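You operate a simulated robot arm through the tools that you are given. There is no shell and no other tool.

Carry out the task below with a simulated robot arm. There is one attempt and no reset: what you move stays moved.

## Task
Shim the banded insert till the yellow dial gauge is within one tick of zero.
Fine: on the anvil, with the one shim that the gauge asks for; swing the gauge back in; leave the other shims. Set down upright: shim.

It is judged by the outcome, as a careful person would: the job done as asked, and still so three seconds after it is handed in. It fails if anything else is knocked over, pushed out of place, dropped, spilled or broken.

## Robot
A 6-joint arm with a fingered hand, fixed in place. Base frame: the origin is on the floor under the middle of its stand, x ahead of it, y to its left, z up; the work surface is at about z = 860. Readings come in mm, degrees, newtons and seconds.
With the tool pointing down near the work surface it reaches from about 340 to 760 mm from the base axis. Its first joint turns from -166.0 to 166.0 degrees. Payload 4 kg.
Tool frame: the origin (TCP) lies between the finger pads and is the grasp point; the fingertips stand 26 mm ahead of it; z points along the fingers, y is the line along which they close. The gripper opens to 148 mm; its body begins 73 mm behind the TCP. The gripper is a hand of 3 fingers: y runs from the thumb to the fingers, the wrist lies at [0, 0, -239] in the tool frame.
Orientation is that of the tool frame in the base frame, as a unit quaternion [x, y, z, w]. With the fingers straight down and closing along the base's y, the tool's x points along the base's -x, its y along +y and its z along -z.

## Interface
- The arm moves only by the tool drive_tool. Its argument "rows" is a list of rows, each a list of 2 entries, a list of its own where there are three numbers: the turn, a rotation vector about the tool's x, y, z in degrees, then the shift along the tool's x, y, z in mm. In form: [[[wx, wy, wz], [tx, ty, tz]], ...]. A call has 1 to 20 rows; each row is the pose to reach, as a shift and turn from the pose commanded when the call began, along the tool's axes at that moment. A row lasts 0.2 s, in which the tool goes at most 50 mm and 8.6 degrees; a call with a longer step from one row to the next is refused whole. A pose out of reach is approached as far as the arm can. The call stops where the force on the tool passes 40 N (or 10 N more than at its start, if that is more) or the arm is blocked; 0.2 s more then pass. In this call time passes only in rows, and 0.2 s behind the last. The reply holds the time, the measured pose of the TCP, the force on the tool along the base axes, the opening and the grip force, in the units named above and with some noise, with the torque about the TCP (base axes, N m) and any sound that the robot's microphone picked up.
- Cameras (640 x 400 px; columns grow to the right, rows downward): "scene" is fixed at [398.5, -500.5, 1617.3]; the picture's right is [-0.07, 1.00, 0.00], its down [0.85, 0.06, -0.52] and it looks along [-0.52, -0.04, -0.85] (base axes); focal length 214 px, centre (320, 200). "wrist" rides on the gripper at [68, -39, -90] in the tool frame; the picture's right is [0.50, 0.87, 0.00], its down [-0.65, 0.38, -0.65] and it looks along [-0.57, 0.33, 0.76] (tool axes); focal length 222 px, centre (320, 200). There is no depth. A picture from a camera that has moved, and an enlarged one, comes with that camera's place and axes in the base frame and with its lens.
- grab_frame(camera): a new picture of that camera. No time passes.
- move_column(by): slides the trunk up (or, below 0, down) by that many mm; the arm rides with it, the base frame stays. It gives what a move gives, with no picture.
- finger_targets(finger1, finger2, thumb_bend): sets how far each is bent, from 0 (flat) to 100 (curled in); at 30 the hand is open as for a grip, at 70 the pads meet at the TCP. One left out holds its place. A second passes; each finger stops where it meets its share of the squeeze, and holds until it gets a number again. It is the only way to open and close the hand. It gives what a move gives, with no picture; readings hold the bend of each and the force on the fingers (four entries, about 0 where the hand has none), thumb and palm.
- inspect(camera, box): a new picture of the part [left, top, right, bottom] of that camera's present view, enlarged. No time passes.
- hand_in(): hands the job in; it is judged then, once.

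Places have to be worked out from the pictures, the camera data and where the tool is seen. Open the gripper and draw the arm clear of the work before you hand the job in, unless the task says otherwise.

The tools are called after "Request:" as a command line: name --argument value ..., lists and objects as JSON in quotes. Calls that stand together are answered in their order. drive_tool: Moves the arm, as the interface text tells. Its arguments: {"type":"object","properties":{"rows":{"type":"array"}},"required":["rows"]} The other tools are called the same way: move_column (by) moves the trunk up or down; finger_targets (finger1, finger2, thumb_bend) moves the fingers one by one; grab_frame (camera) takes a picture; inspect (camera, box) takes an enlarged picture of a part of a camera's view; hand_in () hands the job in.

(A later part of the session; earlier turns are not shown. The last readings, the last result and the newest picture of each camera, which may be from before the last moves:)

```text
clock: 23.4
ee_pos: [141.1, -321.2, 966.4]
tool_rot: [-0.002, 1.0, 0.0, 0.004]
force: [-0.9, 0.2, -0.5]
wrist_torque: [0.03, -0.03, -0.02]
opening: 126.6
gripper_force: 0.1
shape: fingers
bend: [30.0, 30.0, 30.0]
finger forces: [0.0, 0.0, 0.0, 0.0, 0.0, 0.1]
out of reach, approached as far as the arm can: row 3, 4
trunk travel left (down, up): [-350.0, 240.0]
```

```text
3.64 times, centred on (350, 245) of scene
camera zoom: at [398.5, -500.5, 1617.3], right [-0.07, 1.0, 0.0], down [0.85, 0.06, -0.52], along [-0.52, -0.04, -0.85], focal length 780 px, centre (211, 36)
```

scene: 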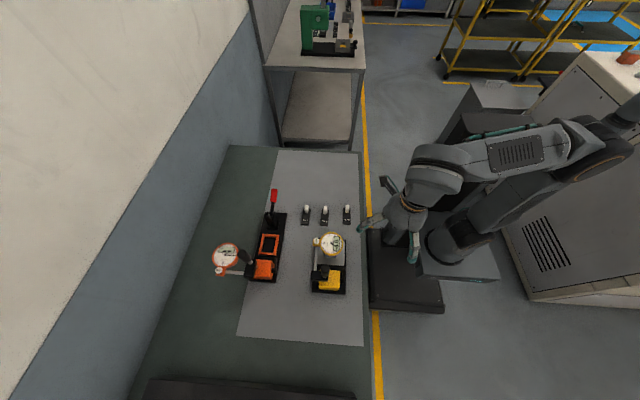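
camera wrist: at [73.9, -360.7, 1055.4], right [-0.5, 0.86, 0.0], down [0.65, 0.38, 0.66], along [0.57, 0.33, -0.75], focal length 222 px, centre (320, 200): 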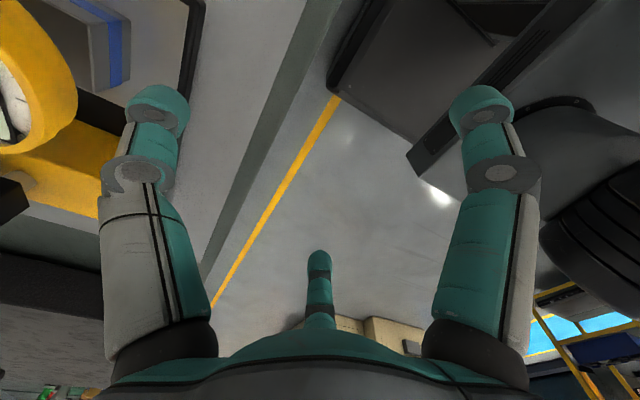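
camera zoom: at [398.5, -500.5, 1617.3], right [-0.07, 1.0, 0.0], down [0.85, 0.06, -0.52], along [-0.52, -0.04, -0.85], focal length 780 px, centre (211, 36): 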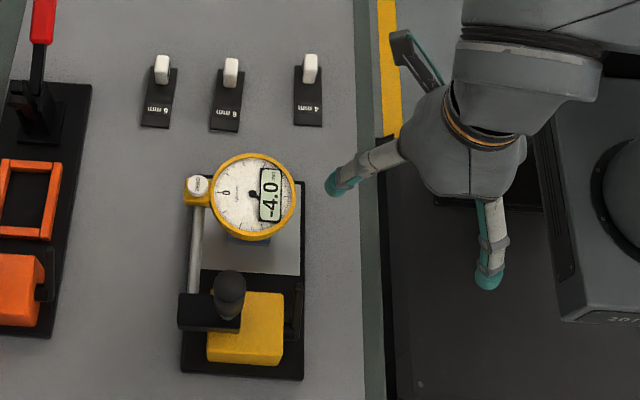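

The dial's +y edge is at y ≈ -443 and my thumb's outer side at y ≈ -411. I align in x with the dial's centre and approach to just short of contact.

Request:
drive_tool --rows '[[[0, 0, 0], [-9, -14, 2]], [[0, 0, 0], [-18, -22, 6]], [[0, 0, 0], [-18, -27, 9]]]'

Request:
inspect --camera "scene" --box '[290, 200, 390, 290]'

Request:
grab_frame --camera "wrist"

```text
clock: 24.1
ee_pos: [147.0, -354.1, 962.5]
tool_rot: [-0.001, 1.0, -0.001, 0.004]
force: [0.1, 0.4, -0.3]
wrist_torque: [-0.04, 0.01, 0.03]
opening: 126.7
gripper_force: 0.1
shape: fingers
bend: [30.0, 30.0, 30.0]
finger forces: [0.0, 0.0, 0.0, 0.1, 0.1, 0.1]
out of reach, approached as far as the arm can: row 1, 2, 3
trunk travel left (down, up): [-350.0, 240.0]
```

```text
4.44 times, centred on (340, 245) of scene
camera zoom: at [398.5, -500.5, 1617.3], right [-0.07, 1.0, 0.0], down [0.85, 0.06, -0.52], along [-0.52, -0.04, -0.85], focal length 953 px, centre (231, 0)
```

zoom: 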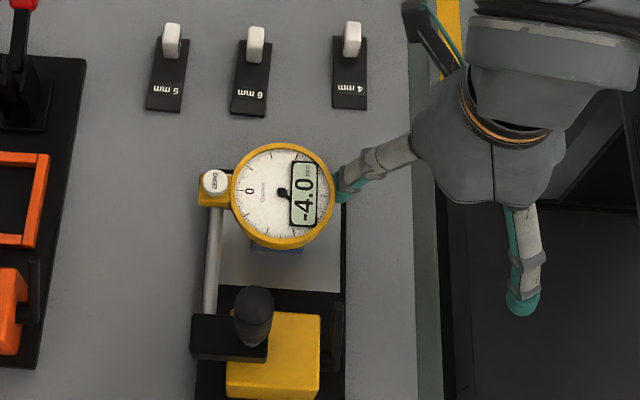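

```text
taken
camera wrist: at [79.5, -392.2, 1051.6], right [-0.5, 0.86, 0.0], down [0.65, 0.38, 0.66], along [0.57, 0.33, -0.75], focal length 222 px, centre (320, 200)
```

wrist: 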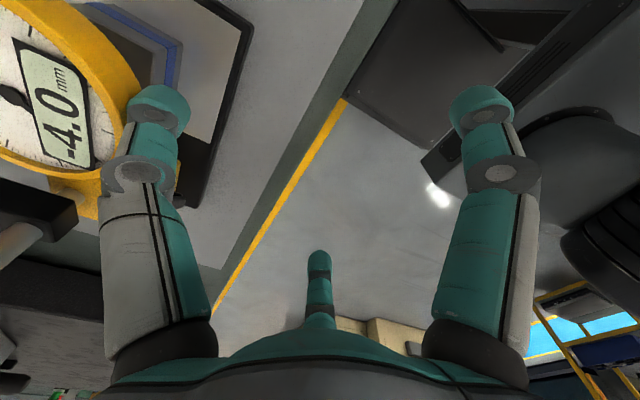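

The thumb is at the rim with no force yet. I push gently 22 mm toward -y and watch force and gauge.

Request:
drive_tool --rows '[[[0, 0, 0], [0, -5, 0]], [[0, 0, 0], [0, -10, 0]], [[0, 0, 0], [0, -16, 0]], [[0, 0, 0], [0, -22, 0]]]'

Request:
inspect --camera "scene" --box '[290, 200, 390, 290]'

```text
clock: 25.1
ee_pos: [148.5, -375.1, 961.1]
tool_rot: [0.0, 1.0, -0.002, 0.001]
force: [-0.5, 1.3, 0.5]
wrist_torque: [0.01, -0.03, 0.0]
opening: 126.3
gripper_force: 0.3
shape: fingers
bend: [30.0, 30.0, 30.0]
finger forces: [0.0, 0.1, 0.0, 0.0, 0.3, 0.0]
trunk travel left (down, up): [-350.0, 240.0]
```

```text
4.44 times, centred on (340, 245) of scene
camera zoom: at [398.5, -500.5, 1617.3], right [-0.07, 1.0, 0.0], down [0.85, 0.06, -0.52], along [-0.52, -0.04, -0.85], focal length 953 px, centre (231, 0)
```

zoom: 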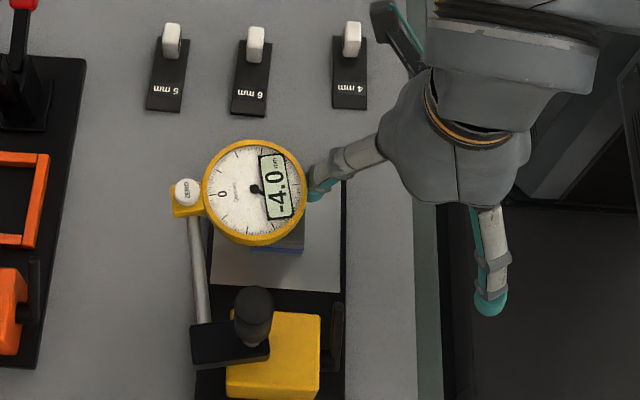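

The gauge swings with just over 1 N, and the insert stays put. I keep pushing another 34 mm.

Request:
drive_tool --rows '[[[0, 0, 0], [0, -7, 0]], [[0, 0, 0], [0, -14, 0]], [[0, 0, 0], [0, -21, 0]], [[0, 0, 0], [0, -28, 0]], [[0, 0, 0], [0, -34, 0]]]'

Request:
inspect --camera "scene" --box '[280, 200, 380, 290]'

```text
clock: 26.4
ee_pos: [148.1, -409.6, 962.2]
tool_rot: [-0.001, 1.0, -0.003, 0.002]
force: [-0.1, -1.2, -0.2]
wrist_torque: [-0.01, -0.05, -0.02]
opening: 126.0
gripper_force: 0.1
shape: fingers
bend: [30.0, 30.0, 30.0]
finger forces: [0.1, 0.0, 0.0, 0.0, 0.3, 0.0]
trunk travel left (down, up): [-350.0, 240.0]
```

```text
4.44 times, centred on (330, 245) of scene
camera zoom: at [398.5, -500.5, 1617.3], right [-0.07, 1.0, 0.0], down [0.85, 0.06, -0.52], along [-0.52, -0.04, -0.85], focal length 953 px, centre (276, 0)
```

zoom: 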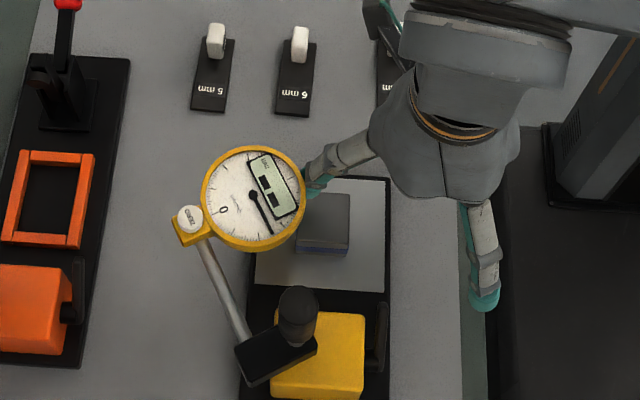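

The gauge is now ~30° out and its display shows dashes; the insert is undisturbed on the anvil. I continue by rotating the hand about the pivot, first 30° more.

Request:
drive_tool --rows '[[[0, 0, -6], [9.7, -12.1, 0]], [[0, 0, -12], [18.1, -25.3, 0]], [[0, 0, -18], [25, -39.1, 0]], [[0, 0, -24], [30.4, -53.6, 0]], [[0, 0, -30], [34.3, -68.7, 0]]]'

Request:
inspect --camera "scene" --box '[270, 200, 370, 290]'

```text
clock: 27.6
ee_pos: [113.1, -478.1, 962.8]
tool_rot: [-0.26, 0.966, -0.003, -0.001]
force: [0.6, 0.0, -0.3]
wrist_torque: [-0.01, 0.02, -0.04]
opening: 126.2
gripper_force: 0.3
shape: fingers
bend: [30.0, 30.0, 30.0]
finger forces: [0.0, 0.0, 0.0, 0.0, 0.3, 0.0]
trunk travel left (down, up): [-350.0, 240.0]
```

```text
4.44 times, centred on (320, 245) of scene
camera zoom: at [398.5, -500.5, 1617.3], right [-0.07, 1.0, 0.0], down [0.85, 0.06, -0.52], along [-0.52, -0.04, -0.85], focal length 953 px, centre (320, 0)
```

zoom: 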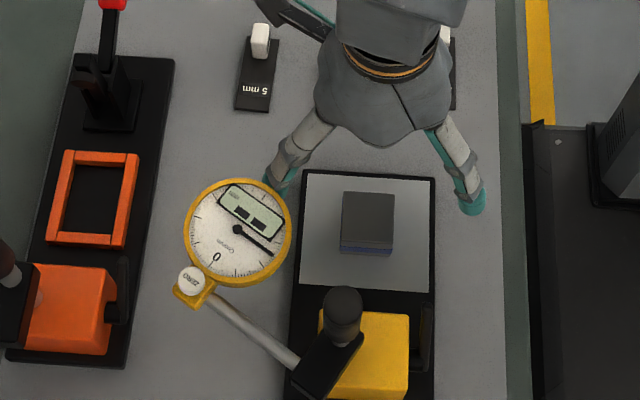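

The gauge is at about 55°. I rotate another 28° about the pivot to bring it close to 85°, keeping it short of the orange fixture.

Request:
drive_tool --rows '[[[0, 0, -7], [11.2, -14.3, 0]], [[0, 0, -14], [20.6, -29.9, 0]], [[0, 0, -21], [28, -46.5, 0]], [[0, 0, -28], [33.3, -63.9, 0]]]'

Request:
inspect --camera "scene" --box '[270, 200, 370, 290]'

```text
clock: 28.6
ee_pos: [116.0, -550.7, 962.3]
tool_rot: [-0.485, 0.874, -0.002, -0.001]
force: [-0.8, 0.4, 0.2]
wrist_torque: [-0.05, -0.01, -0.04]
opening: 126.3
gripper_force: 0.4
shape: fingers
bend: [30.0, 30.0, 30.0]
finger forces: [0.0, 0.1, 0.0, 0.1, 0.7, 0.0]
trunk travel left (down, up): [-350.0, 240.0]
```

```text
4.44 times, centred on (320, 245) of scene
camera zoom: at [398.5, -500.5, 1617.3], right [-0.07, 1.0, 0.0], down [0.85, 0.06, -0.52], along [-0.52, -0.04, -0.85], focal length 953 px, centre (320, 0)
```

zoom: 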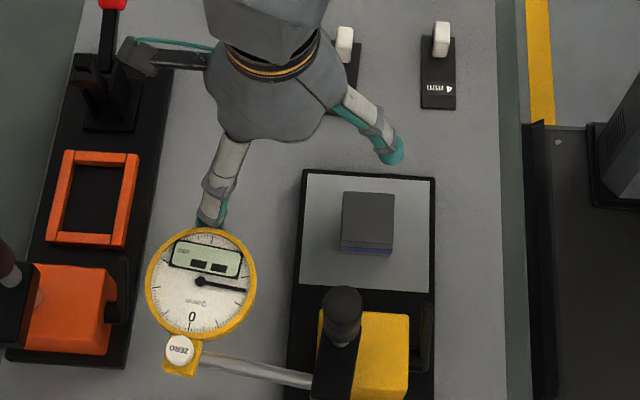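

The gauge stands at about 82°, clear of the anvil. I back the thumb off toward -x, rise, and turn the hand back to its normal orientation.

Request:
drive_tool --rows '[[[0, 0, 0], [8, 12, 0]], [[0, 0, 0], [15, 24, 0]], [[0, 0, 6], [16, 26, -35]], [[0, 0, 14], [16, 26, -70]], [[0, 0, 22], [16, 26, -105]], [[0, 0, 30], [16, 26, -140]], [[0, 0, 38], [16, 26, -150]], [[0, 0, 46], [16, 26, -150]], [[0, 0, 53], [16, 26, -150]], [[0, 0, 58], [16, 26, -150]]]'

Request:
grab_frame --camera "wrist"

Request:
inspect --camera "scene" --box '[270, 200, 370, 290]'

```text
clock: 30.8
ee_pos: [86.5, -548.5, 1111.8]
tool_rot: [0.001, 1.0, -0.001, 0.001]
force: [0.2, 0.4, -1.7]
wrist_torque: [0.01, 0.02, -0.02]
opening: 126.7
gripper_force: 0.0
shape: fingers
bend: [30.0, 30.0, 30.0]
finger forces: [0.0, 0.0, 0.1, 0.1, 0.0, 0.0]
trunk travel left (down, up): [-350.0, 240.0]
```

```text
taken
camera wrist: at [19.0, -586.8, 1202.3], right [-0.5, 0.87, 0.0], down [0.66, 0.38, 0.65], along [0.57, 0.32, -0.76], focal length 222 px, centre (320, 200)
```

wrist: 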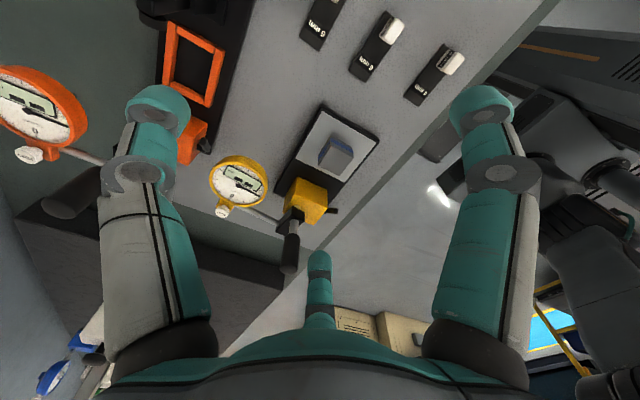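

```text
4.44 times, centred on (320, 245) of scene
camera zoom: at [398.5, -500.5, 1617.3], right [-0.07, 1.0, 0.0], down [0.85, 0.06, -0.52], along [-0.52, -0.04, -0.85], focal length 953 px, centre (320, 0)
```

zoom: 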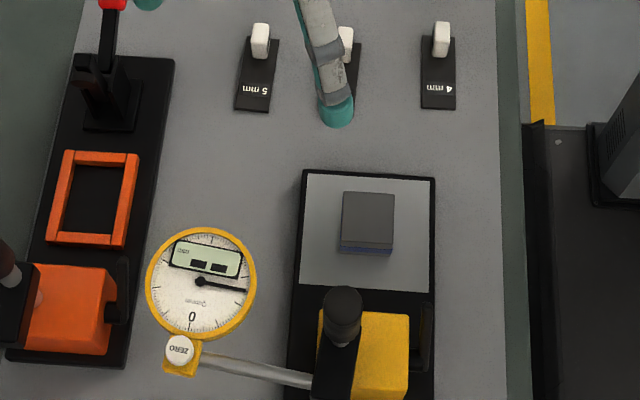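

The gauge stayed out. I zoom in on the insert and the anvil from both cameras to measure them.

Request:
inspect --camera "wrist" --box '[280, 95, 390, 225]'

Request:
inspect --camera "scene" --box '[310, 232, 376, 300]'

Request:
inspect --camera "wrist" --box '[310, 130, 365, 180]'

```text
3.08 times, centred on (335, 160) of wrist
camera zoom: at [19.0, -586.8, 1202.3], right [-0.5, 0.87, 0.0], down [0.66, 0.38, 0.65], along [0.57, 0.32, -0.76], focal length 684 px, centre (274, 323)
```

zoom: 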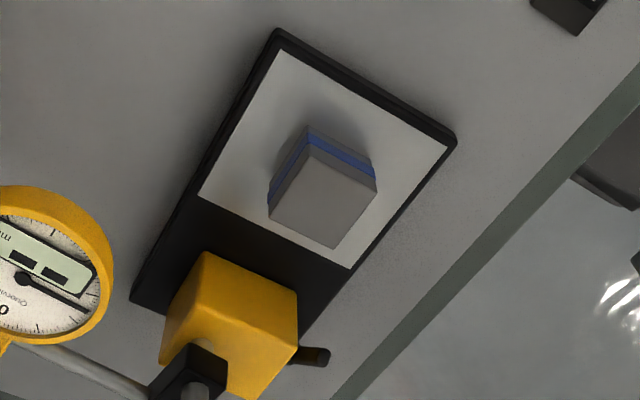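

```text
5.88 times, centred on (343, 266) of scene
camera zoom: at [398.5, -500.5, 1617.3], right [-0.07, 1.0, 0.0], down [0.85, 0.06, -0.52], along [-0.52, -0.04, -0.85], focal length 1262 px, centre (185, -188)
```

zoom: 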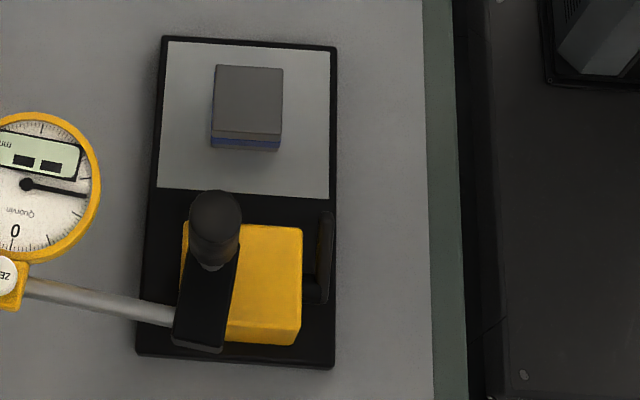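

```text
8.00 times, centred on (338, 155) of wrist
camera zoom: at [19.0, -586.8, 1202.3], right [-0.5, 0.87, 0.0], down [0.66, 0.38, 0.65], along [0.57, 0.32, -0.76], focal length 1777 px, centre (180, 560)
```

zoom: 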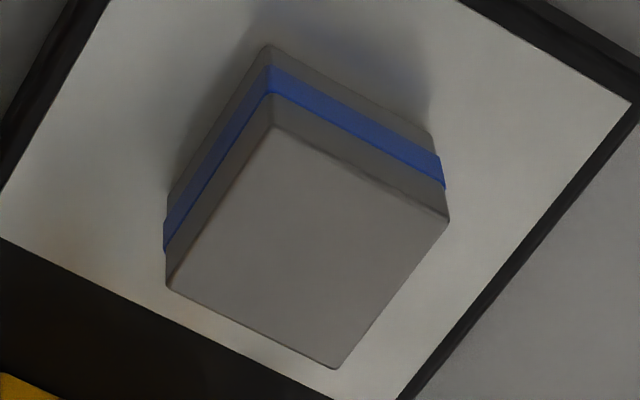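

The insert is about 39×39 mm, standing on the anvil's centre near (159, -480), from z≈881 to 912; the anvil spans x 114–203, y -528 to -430. I now zoom onto the 4 mm shim to measure its plate and tab.

Request:
inspect --camera "wrist" --box '[395, 35, 475, 115]'

Request:
inspect --camera "scene" --box '[332, 195, 368, 230]'

Request:
grab_frame --camera "scene"

```text
5.00 times, centred on (435, 75) of wrist
camera zoom: at [19.0, -586.8, 1202.3], right [-0.5, 0.87, 0.0], down [0.66, 0.38, 0.65], along [0.57, 0.32, -0.76], focal length 1111 px, centre (-255, 825)
```

zoom: 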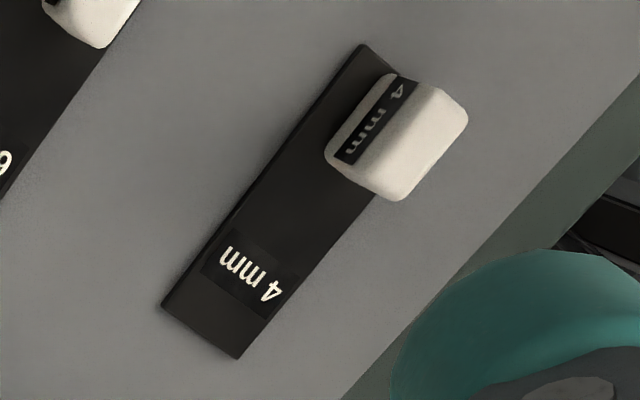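

```text
11.43 times, centred on (350, 212) of scene
camera zoom: at [398.5, -500.5, 1617.3], right [-0.07, 1.0, 0.0], down [0.85, 0.06, -0.52], along [-0.52, -0.04, -0.85], focal length 2451 px, centre (-23, 57)
```

zoom: 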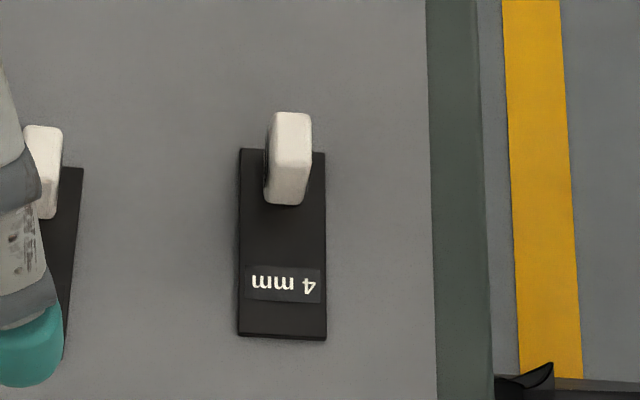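

```text
taken
```

scene: 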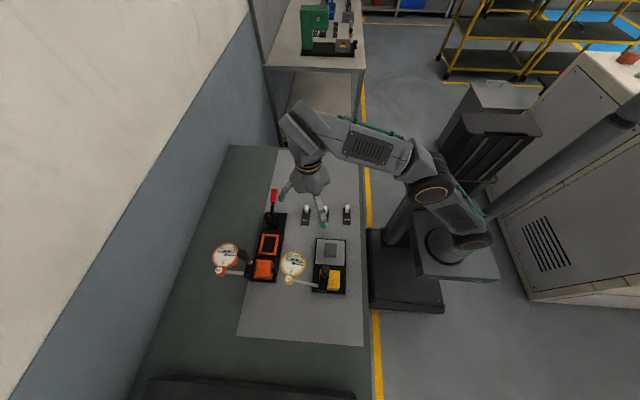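

The 4 mm shim's plate is about 71×30 mm (x -28…43, y -436…-406), with a ~19×12×31 mm tab at its -x end (centre near x -16, y -421), leaving ~50 mm of free plate for the insert. I raise the hand and lower the trunk further so that near positions are in reach at table height.

Request:
drive_tool --rows '[[[0, 0, 0], [0, 10, -40]], [[0, 0, 0], [0, 20, -80]], [[0, 0, 0], [0, 30, -120]]]'

Request:
move_column --by -120

Request:
grab_frame --camera "scene"

```text
clock: 31.6
ee_pos: [89.2, -493.7, 1177.6]
tool_rot: [0.001, 1.0, -0.002, 0.001]
force: [-0.3, -0.5, -0.5]
wrist_torque: [-0.02, 0.0, 0.01]
opening: 126.7
gripper_force: 0.0
shape: fingers
bend: [30.0, 30.0, 30.0]
finger forces: [0.0, 0.1, 0.0, 0.1, 0.0, 0.0]
out of reach, approached as far as the arm can: row 1, 2, 3
trunk travel left (down, up): [-350.0, 240.0]
```

```text
clock: 33.0
ee_pos: [89.6, -492.5, 1057.4]
tool_rot: [0.001, 1.0, -0.003, 0.001]
force: [0.0, 0.0, 0.5]
wrist_torque: [-0.01, -0.01, 0.02]
opening: 126.5
gripper_force: 0.0
shape: fingers
bend: [30.0, 30.0, 30.0]
finger forces: [0.0, 0.1, 0.0, 0.0, 0.0, 0.1]
trunk travel left (down, up): [-230.0, 360.0]
```

```text
taken
```

scene: 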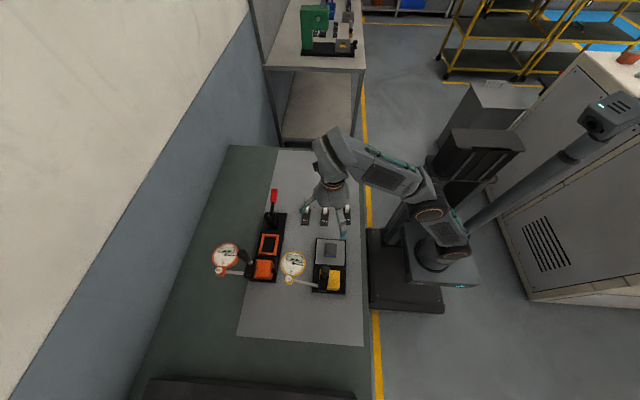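

The TCP is now at (90, -493, 1057). I move over the insert, turning the hand 30° clockwise so that the fingers end up at +x and at the two -x sides, leaving room later for the shim's tab, and pre-close the fingers a bit.

Request:
drive_tool --rows '[[[0, 0, 7.5], [-15, 3, 5]], [[0, 0, 15], [-31, 6, 9]], [[0, 0, 22.5], [-46, 9, 13]], [[0, 0, 30], [-61, 12.5, 17]]]'

Request:
finger_targets --finger1 42 --finger2 42 --thumb_bend 42

Request:
grab_frame --camera "wrist"

Request:
inspect --camera "scene" --box '[280, 200, 400, 300]'

```text
clock: 34.0
ee_pos: [148.8, -480.6, 1039.8]
tool_rot: [0.26, 0.965, -0.003, 0.002]
force: [-0.6, -0.5, -1.0]
wrist_torque: [-0.02, -0.01, 0.04]
opening: 126.6
gripper_force: 0.0
shape: fingers
bend: [30.0, 30.0, 30.0]
finger forces: [0.1, 0.1, 0.1, 0.0, 0.0, 0.0]
trunk travel left (down, up): [-230.0, 360.0]
```

```text
clock: 35.0
ee_pos: [150.0, -479.8, 1041.9]
tool_rot: [0.26, 0.966, -0.004, 0.002]
force: [-0.6, -0.3, -1.4]
wrist_torque: [0.0, 0.0, 0.01]
opening: 89.1
gripper_force: 0.1
shape: fingers
bend: [42.0, 42.0, 42.0]
finger forces: [0.0, 0.0, 0.0, 0.0, 0.0, 0.1]
trunk travel left (down, up): [-230.0, 360.0]
```

```text
taken
camera wrist: at [71.9, -479.6, 1129.9], right [0.0, 1.0, -0.01], down [0.76, 0.0, 0.66], along [0.66, -0.01, -0.76], focal length 222 px, centre (320, 200)
```

wrist: 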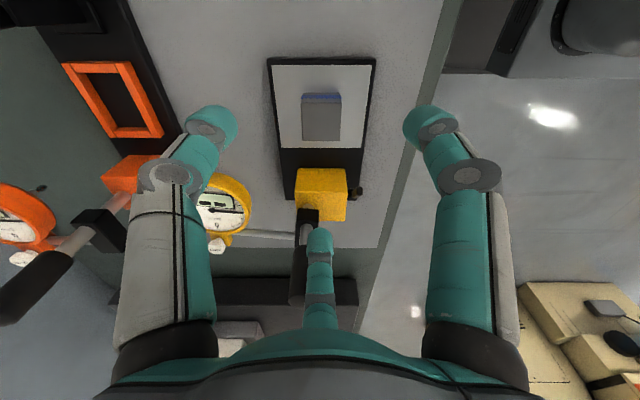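

```text
4.00 times, centred on (340, 250) of scene
camera zoom: at [398.5, -500.5, 1617.3], right [-0.07, 1.0, 0.0], down [0.85, 0.06, -0.52], along [-0.52, -0.04, -0.85], focal length 858 px, centre (240, 0)
```

zoom: 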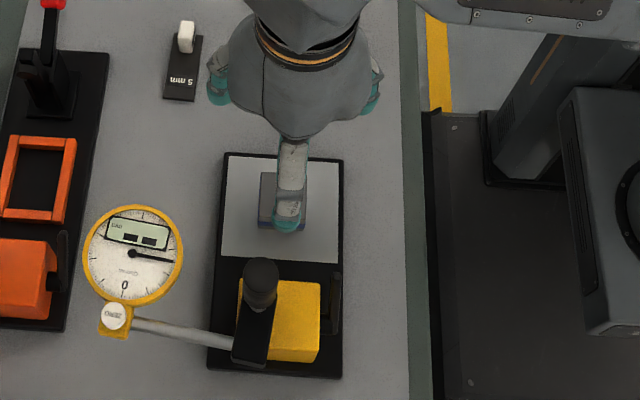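

The camera now looks straight along +x; the insert is almost centred left-right. I zoom for exact alignment.

Request:
inspect --camera "wrist" --box '[260, 50, 390, 150]'

```text
4.00 times, centred on (325, 100) of wrist
camera zoom: at [71.9, -479.6, 1129.9], right [0.0, 1.0, -0.01], down [0.76, 0.0, 0.66], along [0.66, -0.01, -0.76], focal length 888 px, centre (300, 600)
```

zoom: 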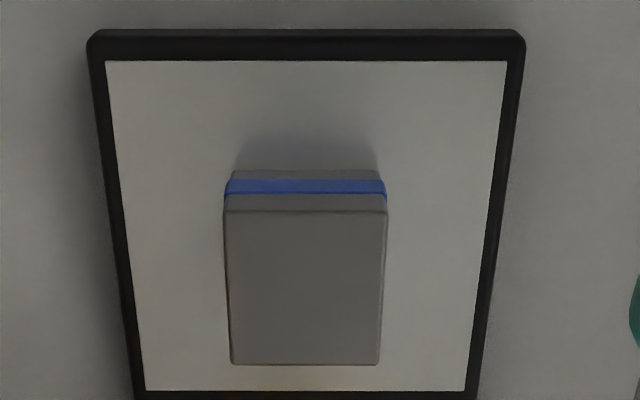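

The insert's top is at x 140–178, y centred at about -480, top z≈913. I descend around it, first to TCP z ≈ 940.

Request:
drive_tool --rows '[[[0, 0, 0], [-0.5, 0, 30]], [[0, 0, 0], [-1, 0, 60]], [[0, 0, 0], [-1, 0, 85]], [[0, 0, 0], [-1, 0, 101]]]'

Request:
grab_frame --camera "wrist"

Request:
inspect --camera "scene" --box '[300, 220, 380, 290]'

```text
clock: 36.0
ee_pos: [139.8, -507.4, 994.1]
tool_rot: [0.258, 0.966, -0.001, 0.001]
force: [0.4, -0.8, 1.1]
wrist_torque: [-0.01, -0.06, 0.0]
opening: 88.9
gripper_force: 0.1
shape: fingers
bend: [42.0, 42.0, 42.0]
finger forces: [0.0, 0.0, 0.0, 0.0, 0.1, 0.0]
out of reach, approached as far as the arm can: row 1, 2, 3, 4
trunk travel left (down, up): [-230.0, 360.0]
```

```text
taken
camera wrist: at [61.7, -507.8, 1084.6], right [0.0, 1.0, 0.0], down [0.76, 0.0, 0.66], along [0.66, 0.0, -0.76], focal length 222 px, centre (320, 200)
```

wrist: 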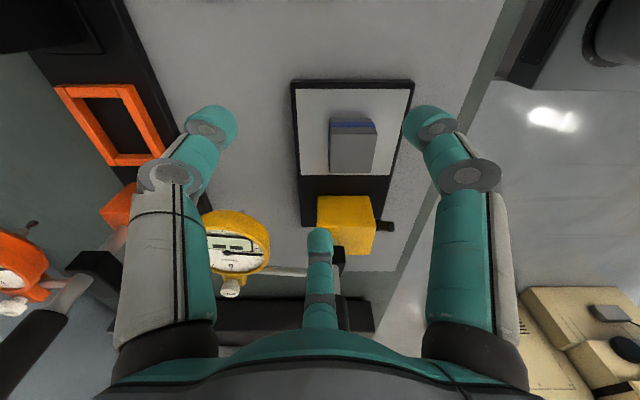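

```text
5.71 times, centred on (340, 255) of scene
camera zoom: at [398.5, -500.5, 1617.3], right [-0.07, 1.0, 0.0], down [0.85, 0.06, -0.52], along [-0.52, -0.04, -0.85], focal length 1226 px, centre (206, -114)
```

zoom: 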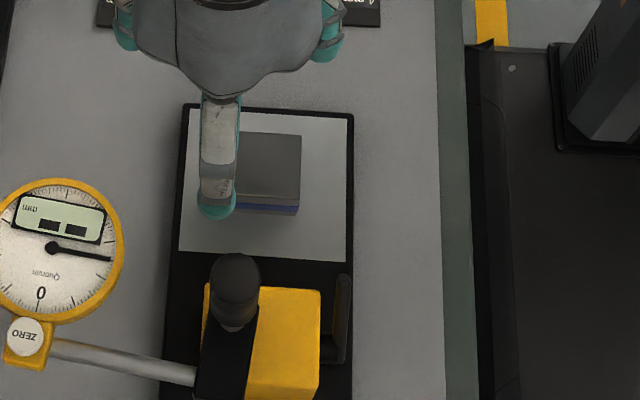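

The arm flagged those poses as out of reach and drifted to (140, -507, 994), still clear above everything. I try to move back over the insert at this height to see what limits it.

Request:
drive_tool --rows '[[[0, 0, 0], [1, 8, 0]], [[0, 0, 0], [3, 16, 0]], [[0, 0, 0], [4, 24, 0]], [[0, 0, 0], [4, 28, 0]]]'

```text
clock: 37.0
ee_pos: [143.6, -493.4, 1008.5]
tool_rot: [0.259, 0.966, -0.002, 0.001]
force: [0.6, -0.1, -0.3]
wrist_torque: [-0.02, -0.01, 0.06]
opening: 88.9
gripper_force: 0.1
shape: fingers
bend: [42.0, 42.0, 42.0]
finger forces: [0.0, 0.1, 0.1, 0.0, 0.1, 0.1]
out of reach, approached as far as the arm can: row 1, 2, 3, 4
trunk travel left (down, up): [-230.0, 360.0]
```

Inward positions force the hand up, which looks like an elbow/branch limit. I look at the arm's posture.

Request:
grab_frame --camera "scene"

Request:
inspect --camera "scene" --box '[300, 100, 520, 300]'

```text
taken
```

scene: 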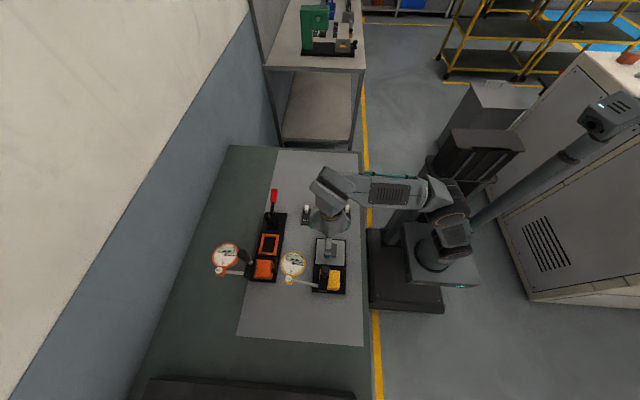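

```text
2.00 times, centred on (410, 200) of scene
camera zoom: at [398.5, -500.5, 1617.3], right [-0.07, 1.0, 0.0], down [0.85, 0.06, -0.52], along [-0.52, -0.04, -0.85], focal length 429 px, centre (140, 200)
```

zoom: 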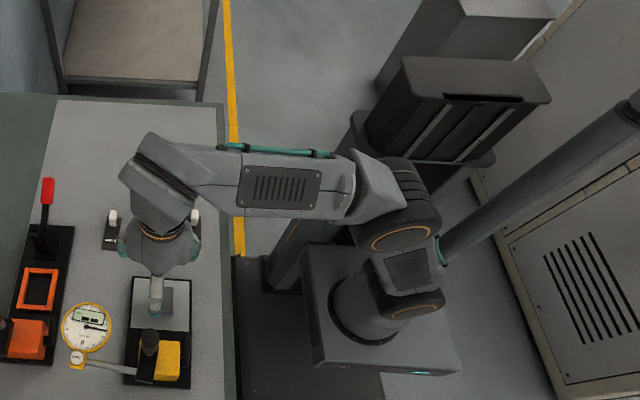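

The upper arm stands upright with the fixed column right behind the elbow, so the low trunk blocks the elbow from leaning back. At trunk -150 I had worked freely at TCP z 962; trunk -200 gives the same posture for z ≈ 912, so I raise the trunk by 70 mm.

Request:
move_column --by 70

Request:
drive_tool --rows '[[[0, 0, 0], [0, 0, 10]], [[0, 0, 0], [0, 0, 20]], [[0, 0, 0], [0, 0, 30]]]'

```text
clock: 38.1
ee_pos: [142.5, -491.4, 1077.9]
tool_rot: [0.259, 0.966, -0.001, 0.002]
force: [0.0, -0.7, 0.0]
wrist_torque: [-0.01, 0.03, -0.02]
opening: 89.0
gripper_force: 0.0
shape: fingers
bend: [42.0, 42.0, 42.0]
finger forces: [0.1, 0.1, 0.0, 0.0, 0.0, 0.0]
trunk travel left (down, up): [-300.0, 290.0]
```

```text
clock: 38.9
ee_pos: [137.1, -504.3, 1066.8]
tool_rot: [0.258, 0.966, 0.001, 0.001]
force: [-1.2, -0.6, 0.3]
wrist_torque: [-0.02, -0.01, 0.0]
opening: 88.8
gripper_force: 0.1
shape: fingers
bend: [42.0, 42.0, 42.0]
finger forces: [0.0, 0.1, 0.1, 0.0, 0.0, 0.1]
out of reach, approached as far as the arm can: row 1, 2, 3
trunk travel left (down, up): [-300.0, 290.0]
```

The boundary moved along with the trunk, so it is a joint-branch limit rather than the column. Last time stretching the arm up to full reach and coming down again freed it; I repeat that here, high above everything.

Request:
drive_tool --rows '[[[0, 0, 0], [0, 0, -30]], [[0, 0, 0], [0, 0, -60]], [[0, 0, 0], [0, 0, -90]], [[0, 0, 0], [0, 0, -120]], [[0, 0, 0], [0, 0, -140]]]'

Request:
grab_frame --camera "scene"

```text
clock: 40.1
ee_pos: [137.5, -472.9, 1137.1]
tool_rot: [0.258, 0.966, -0.003, 0.001]
force: [1.0, -0.2, 0.2]
wrist_torque: [-0.01, 0.03, -0.01]
opening: 88.8
gripper_force: 0.0
shape: fingers
bend: [42.0, 42.0, 42.0]
finger forces: [0.0, 0.1, 0.1, 0.0, 0.0, 0.0]
out of reach, approached as far as the arm can: row 2, 3, 4, 5
trunk travel left (down, up): [-300.0, 290.0]
```

```text
taken
```

scene: 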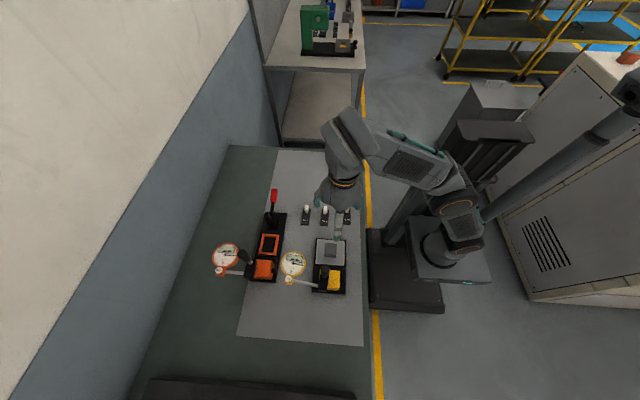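

The arm is near full stretch at (138, -473, 1137). I now try coming down again.

Request:
drive_tool --rows '[[[0, 0, 0], [0, 0, 20]], [[0, 0, 0], [0, 0, 40]], [[0, 0, 0], [0, 0, 60]], [[0, 0, 0], [0, 0, 80]]]'

```text
clock: 41.1
ee_pos: [129.4, -486.7, 1074.1]
tool_rot: [0.258, 0.966, 0.0, 0.001]
force: [1.3, -0.3, 0.7]
wrist_torque: [-0.03, -0.01, -0.04]
opening: 88.9
gripper_force: 0.1
shape: fingers
bend: [42.0, 42.0, 42.0]
finger forces: [0.0, 0.0, 0.1, 0.0, 0.0, 0.0]
out of reach, approached as far as the arm can: row 3, 4
trunk travel left (down, up): [-300.0, 290.0]
```

Still limited. The one thing that differs from the earlier free period is the hand's 30° clockwise turn, so I test turning it back to yaw 0 and descending a little.

Request:
drive_tool --rows '[[[0, 0, -7.5], [0, 0, 0]], [[0, 0, -15], [0, 0, 0]], [[0, 0, -22.5], [0, 0, 0]], [[0, 0, -30], [0, 0, 0]], [[0, 0, -30], [0, 0, 20]], [[0, 0, -30], [0, 0, 40]]]'

```text
clock: 42.5
ee_pos: [129.6, -487.1, 1032.4]
tool_rot: [0.0, 1.0, -0.002, 0.001]
force: [0.1, -0.4, 0.2]
wrist_torque: [0.02, 0.02, 0.03]
opening: 88.8
gripper_force: 0.0
shape: fingers
bend: [42.0, 42.0, 42.0]
finger forces: [0.0, 0.1, 0.0, 0.1, 0.0, 0.0]
trunk travel left (down, up): [-300.0, 290.0]
```

Turning back to yaw 0 freed the descent, so clockwise turning is what the wrist joint limits. The hand is three-fold symmetric, so I use +90° (counter-clockwise) instead of -30° for the same finger layout.

Request:
drive_tool --rows '[[[0, 0, -8], [-2, 1, 0]], [[0, 0, -16], [-4, 2, 0]], [[0, 0, -24], [-6, 2, 0]], [[0, 0, -32], [-8, 3, 0]], [[0, 0, -40], [-10, 4, 0]], [[0, 0, -48], [-12, 4, 0]], [[0, 0, -56], [-14, 5, 0]], [[0, 0, -64], [-16, 6, 0]], [[0, 0, -72], [-18, 6, 0]], [[0, 0, -80], [-20, 7, 0]], [[0, 0, -88], [-21, 7, 0]], [[0, 0, -90], [-21, 7, 0]]]'

Request:
grab_frame --camera "wrist"

Request:
inspect --camera "scene" --box '[280, 200, 400, 300]'

```text
clock: 45.1
ee_pos: [151.0, -478.1, 1033.7]
tool_rot: [0.707, -0.707, 0.002, 0.0]
force: [0.2, 0.8, 0.7]
wrist_torque: [0.04, 0.05, -0.02]
opening: 88.9
gripper_force: 0.1
shape: fingers
bend: [42.0, 42.0, 42.0]
finger forces: [0.0, 0.0, 0.1, 0.0, 0.1, 0.0]
trunk travel left (down, up): [-300.0, 290.0]
```

```text
taken
camera wrist: at [189.1, -545.5, 1123.7], right [-0.86, -0.5, 0.0], down [-0.38, 0.66, 0.65], along [-0.33, 0.56, -0.76], focal length 222 px, centre (320, 200)
```

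wrist: 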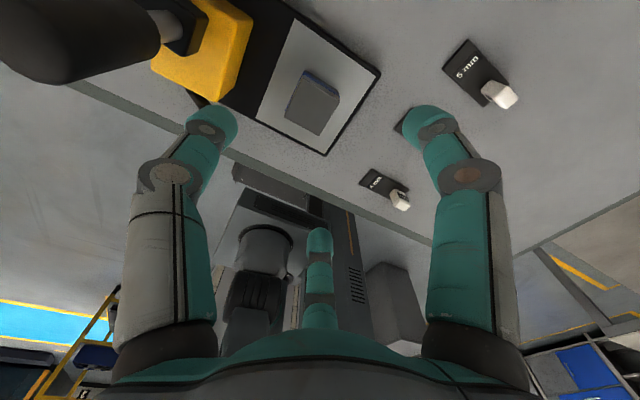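

```text
4.00 times, centred on (340, 250) of scene
camera zoom: at [398.5, -500.5, 1617.3], right [-0.07, 1.0, 0.0], down [0.85, 0.06, -0.52], along [-0.52, -0.04, -0.85], focal length 858 px, centre (240, 0)
```

zoom: 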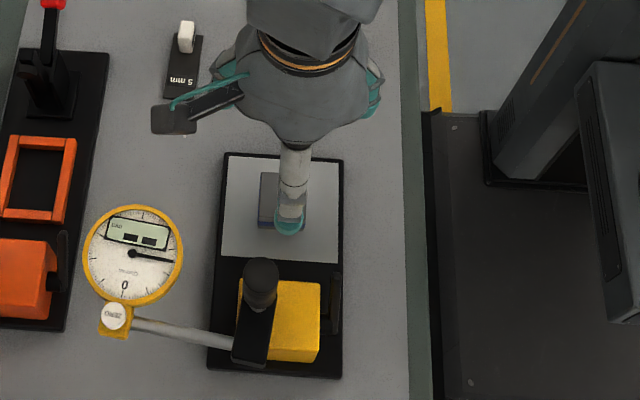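

Yaw +90° is reachable: TCP (151, -478, 1034), thumb toward +x. I zoom on the insert to check alignment.

Request:
inspect --camera "wrist" --box '[250, 10, 390, 160]'

```text
2.67 times, centred on (320, 85) of wrist
camera zoom: at [189.1, -545.5, 1123.7], right [-0.86, -0.5, 0.0], down [-0.38, 0.66, 0.65], along [-0.33, 0.56, -0.76], focal length 592 px, centre (320, 507)
```

zoom: 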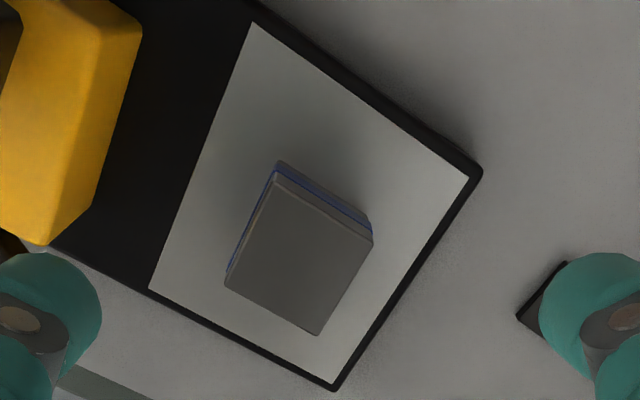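

The insert's centre measures (160, -481). I descend in steps with a small correction, first to TCP z ≈ 945.

Request:
drive_tool --rows '[[[0, 0, 0], [1, -0.5, 25]], [[0, 0, 0], [2, -1, 50]], [[0, 0, 0], [2.5, -1, 75]], [[0, 0, 0], [2.5, -1, 88]]]'

Request:
grab_frame --camera "wrist"

Request:
inspect --camera "scene" --box '[280, 210, 380, 300]'

```text
clock: 46.1
ee_pos: [152.3, -480.4, 944.3]
tool_rot: [-0.707, 0.707, -0.002, -0.001]
force: [-0.6, -0.6, -0.3]
wrist_torque: [0.01, 0.01, 0.0]
opening: 88.8
gripper_force: 0.0
shape: fingers
bend: [42.0, 42.0, 42.0]
finger forces: [0.0, 0.0, 0.1, 0.1, 0.0, 0.0]
trunk travel left (down, up): [-300.0, 290.0]
```

```text
taken
camera wrist: at [190.6, -548.1, 1034.7], right [-0.87, -0.5, 0.0], down [-0.38, 0.66, 0.65], along [-0.33, 0.56, -0.76], focal length 222 px, centre (320, 200)
```

wrist: 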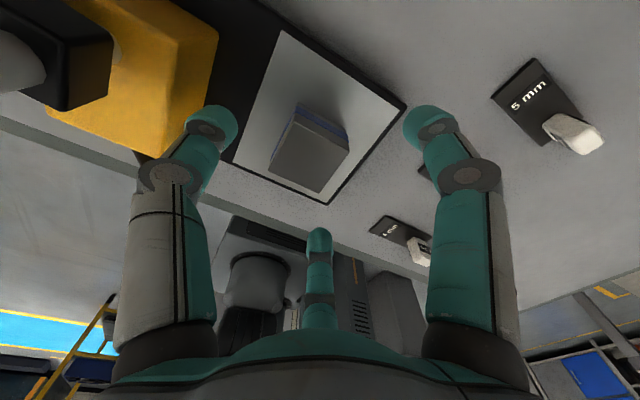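

```text
4.44 times, centred on (330, 255) of scene
camera zoom: at [398.5, -500.5, 1617.3], right [-0.07, 1.0, 0.0], down [0.85, 0.06, -0.52], along [-0.52, -0.04, -0.85], focal length 953 px, centre (276, -44)
```

zoom: 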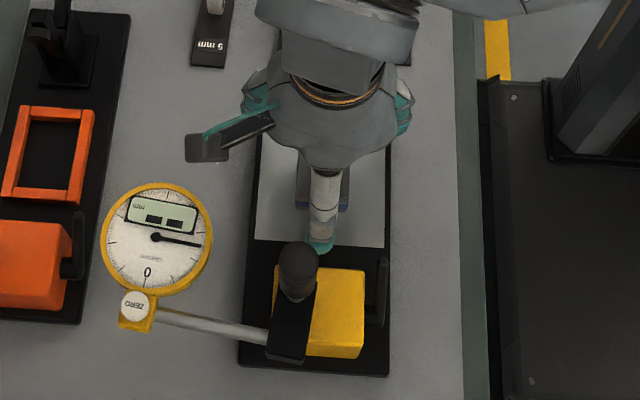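

The thumb's outside is about 10 mm from the yellow block; I bend it in slightly (47) to gain clearance before going lower.

Request:
finger_targets --thumb_bend 47

Request:
drive_tool --rows '[[[0, 0, 0], [0, 0, 10]], [[0, 0, 0], [0, 0, 20]]]'

Request:
grab_frame --camera "wrist"

Request:
inspect --camera "scene" --box '[310, 225, 370, 290]'

```text
clock: 47.1
ee_pos: [152.1, -480.6, 944.7]
tool_rot: [0.708, -0.707, 0.002, 0.0]
force: [-0.4, -0.2, 0.2]
wrist_torque: [-0.01, -0.01, 0.01]
opening: 80.9
gripper_force: 0.1
shape: fingers
bend: [42.0, 42.0, 47.0]
finger forces: [0.0, 0.1, 0.0, 0.0, 0.0, 0.0]
trunk travel left (down, up): [-300.0, 290.0]
```

```text
clock: 47.7
ee_pos: [150.4, -480.4, 924.4]
tool_rot: [0.707, -0.707, 0.001, 0.0]
force: [-0.8, 0.1, -0.5]
wrist_torque: [0.03, 0.01, 0.01]
opening: 80.7
gripper_force: 0.0
shape: fingers
bend: [42.0, 42.0, 47.0]
finger forces: [0.0, 0.0, 0.0, 0.1, 0.0, 0.1]
trunk travel left (down, up): [-300.0, 290.0]
```

```text
taken
camera wrist: at [190.0, -547.8, 1015.0], right [-0.87, -0.5, 0.0], down [-0.38, 0.66, 0.65], along [-0.33, 0.56, -0.76], focal length 222 px, centre (320, 200)
```

wrist: 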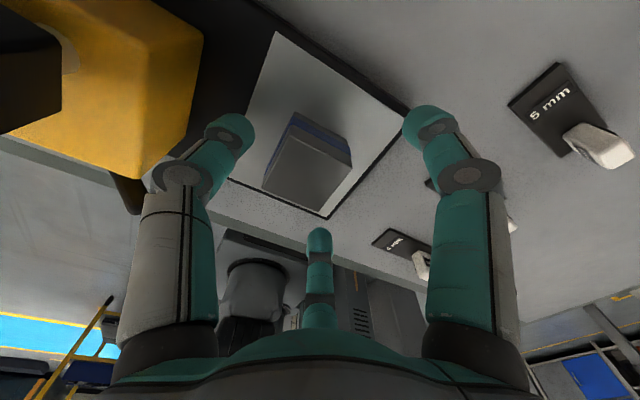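

```text
6.15 times, centred on (340, 258) of scene
camera zoom: at [398.5, -500.5, 1617.3], right [-0.07, 1.0, 0.0], down [0.85, 0.06, -0.52], along [-0.52, -0.04, -0.85], focal length 1320 px, centre (197, -154)
```

zoom: 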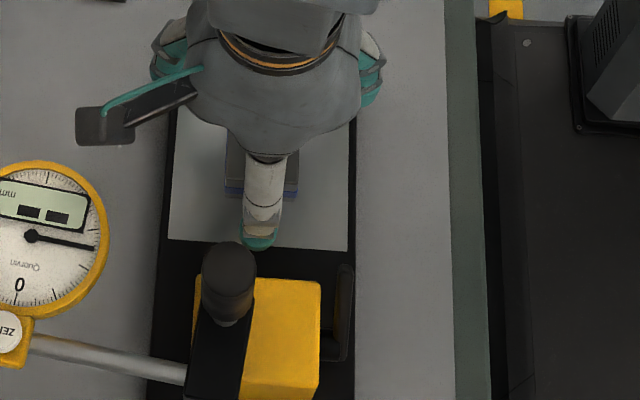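

All clear: the thumb lies between insert and yellow block. I descend the last 12 mm to TCP z ≈ 912.

Request:
drive_tool --rows '[[[0, 0, 0], [0, -1, 6]], [[0, 0, 0], [0, -1, 12]]]'

Request:
grab_frame --camera "wrist"

```text
clock: 48.3
ee_pos: [153.5, -481.0, 912.6]
tool_rot: [0.708, -0.707, 0.001, 0.001]
force: [-0.1, 0.4, 0.4]
wrist_torque: [0.01, 0.02, -0.05]
opening: 80.6
gripper_force: 0.0
shape: fingers
bend: [42.0, 42.0, 47.0]
finger forces: [0.1, 0.0, 0.0, 0.0, 0.0, 0.0]
trunk travel left (down, up): [-300.0, 290.0]
```

```text
taken
camera wrist: at [191.6, -547.9, 1003.5], right [-0.87, -0.5, 0.0], down [-0.38, 0.66, 0.65], along [-0.33, 0.56, -0.76], focal length 222 px, centre (320, 200)
```

wrist: 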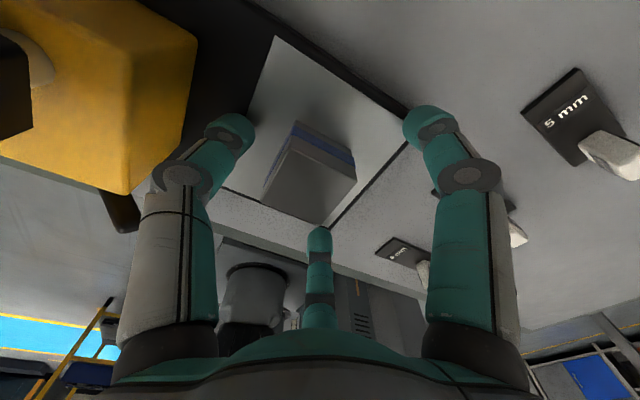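

The insert sits between the fingers. I close gradually: first to just outside contact.

Request:
finger_targets --finger1 52 --finger2 52 --thumb_bend 51

Request:
grab_frame --camera "wrist"

```text
clock: 49.3
ee_pos: [151.9, -480.6, 913.7]
tool_rot: [0.708, -0.707, 0.002, 0.0]
force: [-0.7, 0.6, -0.2]
wrist_torque: [0.0, 0.02, 0.03]
opening: 57.8
gripper_force: 0.1
shape: fingers
bend: [52.0, 52.0, 51.0]
finger forces: [0.1, 0.0, 0.0, 0.0, 0.1, 0.0]
trunk travel left (down, up): [-300.0, 290.0]
```

```text
taken
camera wrist: at [191.5, -547.9, 1003.5], right [-0.87, -0.5, 0.0], down [-0.38, 0.66, 0.65], along [-0.33, 0.56, -0.76], focal length 222 px, centre (320, 200)
```

wrist: 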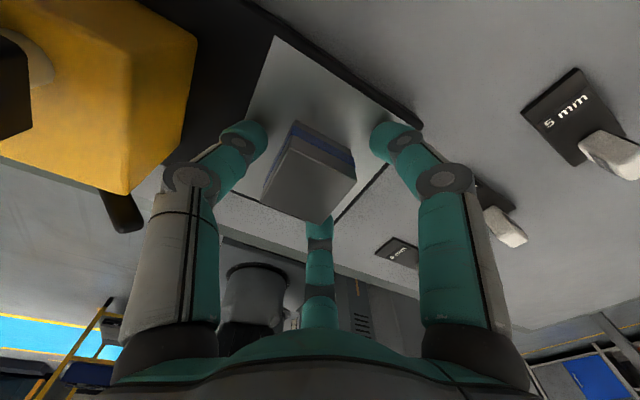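

Fingers are close around it without touching. I close fully onto the insert.

Request:
finger_targets --finger1 64 --finger2 64 --thumb_bend 64

Request:
grab_frame --camera "wrist"

```text
clock: 50.3
ee_pos: [152.3, -481.4, 912.9]
tool_rot: [-0.707, 0.707, -0.001, 0.0]
force: [1.2, 0.6, 0.2]
wrist_torque: [0.02, -0.02, 0.0]
opening: 37.6
gripper_force: 9.0
shape: fingers
bend: [58.0, 57.0, 59.0]
finger forces: [4.7, 5.8, 0.0, 0.1, 8.5, 0.0]
trunk travel left (down, up): [-300.0, 290.0]
```

```text
taken
camera wrist: at [191.6, -547.9, 1003.5], right [-0.87, -0.5, 0.0], down [-0.38, 0.66, 0.65], along [-0.33, 0.56, -0.76], focal length 222 px, centre (320, 200)
```

wrist: 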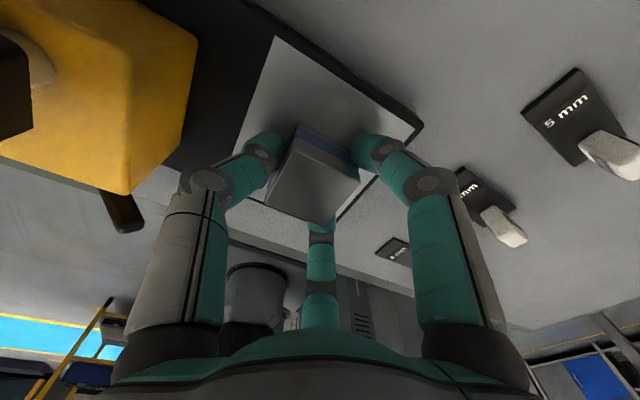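

The insert is held with about 5–8 N per finger. I lift slowly 25 mm and check.

Request:
drive_tool --rows '[[[0, 0, 0], [0, 0, -3]], [[0, 0, 0], [0, 0, -8]], [[0, 0, 0], [0, 0, -15]], [[0, 0, 0], [0, 0, -25]]]'

Request:
grab_frame --camera "wrist"

Request:
inspect --camera "scene" --box '[300, 225, 380, 290]'

```text
clock: 51.3
ee_pos: [153.5, -482.2, 938.3]
tool_rot: [-0.707, 0.707, -0.002, -0.001]
force: [-1.0, -0.3, -3.9]
wrist_torque: [0.0, 0.03, 0.01]
opening: 37.3
gripper_force: 9.0
shape: fingers
bend: [58.0, 57.0, 59.0]
finger forces: [4.3, 5.5, 0.0, 0.0, 7.1, 0.1]
trunk travel left (down, up): [-300.0, 290.0]
```

```text
taken
camera wrist: at [191.7, -548.3, 1028.0], right [-0.87, -0.5, 0.0], down [-0.38, 0.66, 0.65], along [-0.33, 0.56, -0.76], focal length 222 px, centre (320, 200)
```

wrist: 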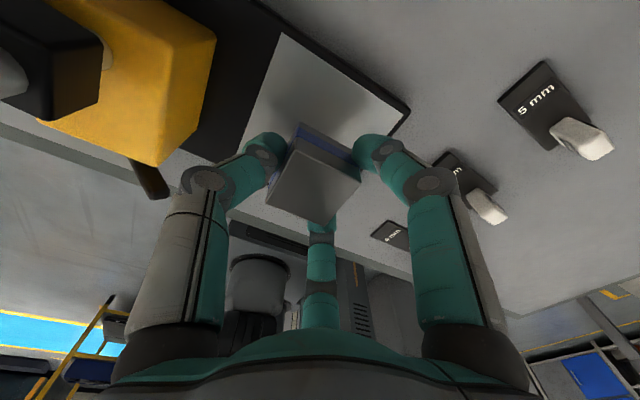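

```text
6.15 times, centred on (340, 258) of scene
camera zoom: at [398.5, -500.5, 1617.3], right [-0.07, 1.0, 0.0], down [0.85, 0.06, -0.52], along [-0.52, -0.04, -0.85], focal length 1320 px, centre (197, -154)
```

zoom: 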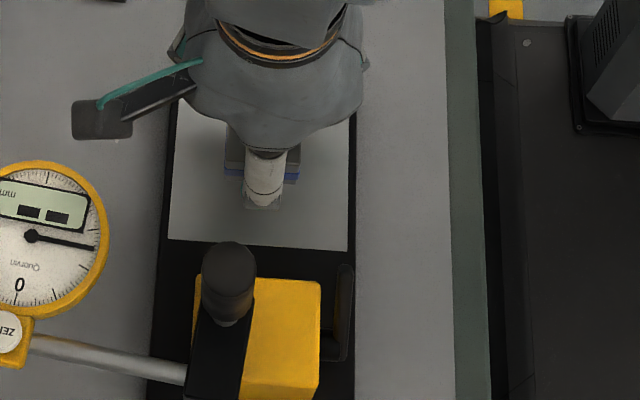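

The insert hangs firmly (about 4 N of weight). I raise it and carry it to the free table area beyond the shims, around (-100, -480), easing the hand's turn back by 60° on the way.

Request:
drive_tool --rows '[[[0, 0, 0], [0, 0, -16]], [[0, 0, 0], [0, 0, -32]], [[0, 0, 0], [0, 0, -47]], [[0, 0, 5], [0, 18, -47]], [[0, 0, 10], [0, 40, -47]], [[0, 0, 15], [0, 62, -47]], [[0, 0, 20], [0, 84, -47]], [[0, 0, 25], [0, 106, -47]], [[0, 0, 30], [0, 128, -47]], [[0, 0, 35], [0, 150, -47]], [[0, 0, 40], [0, 172, -47]], [[0, 0, 45], [0, 194, -47]], [[0, 0, 50], [0, 216, -47]], [[0, 0, 55], [0, 238, -47]], [[0, 0, 60], [0, 253, -47]]]'

Request:
grab_frame --camera "wrist"

Request:
grab_frame --camera "scene"

```text
clock: 54.5
ee_pos: [-102.5, -480.3, 983.9]
tool_rot: [-0.259, 0.966, -0.002, 0.001]
force: [0.4, 0.7, -3.9]
wrist_torque: [0.0, 0.03, 0.01]
opening: 36.6
gripper_force: 8.3
shape: fingers
bend: [58.0, 57.0, 59.0]
finger forces: [4.3, 5.7, 0.0, 0.0, 6.9, 0.0]
trunk travel left (down, up): [-300.0, 290.0]
```

```text
taken
camera wrist: at [-141.7, -547.6, 1073.7], right [-0.87, 0.5, 0.0], down [0.38, 0.66, 0.65], along [0.33, 0.56, -0.76], focal length 222 px, centre (320, 200)
```

wrist: 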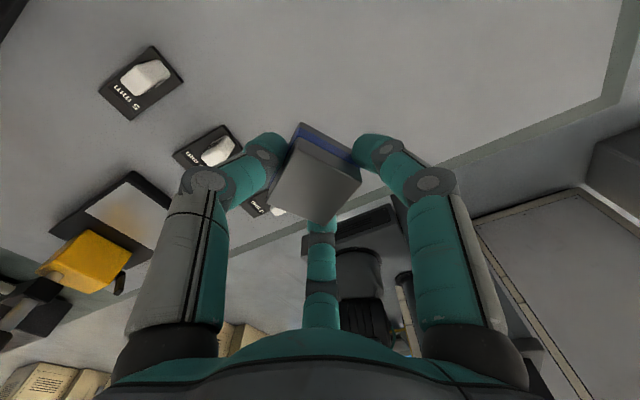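

```text
taken
```

scene: 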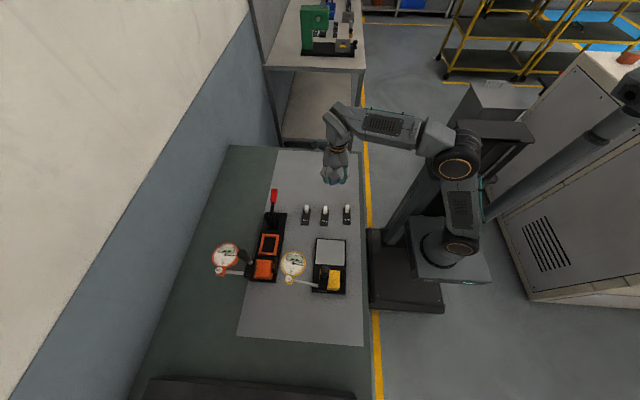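

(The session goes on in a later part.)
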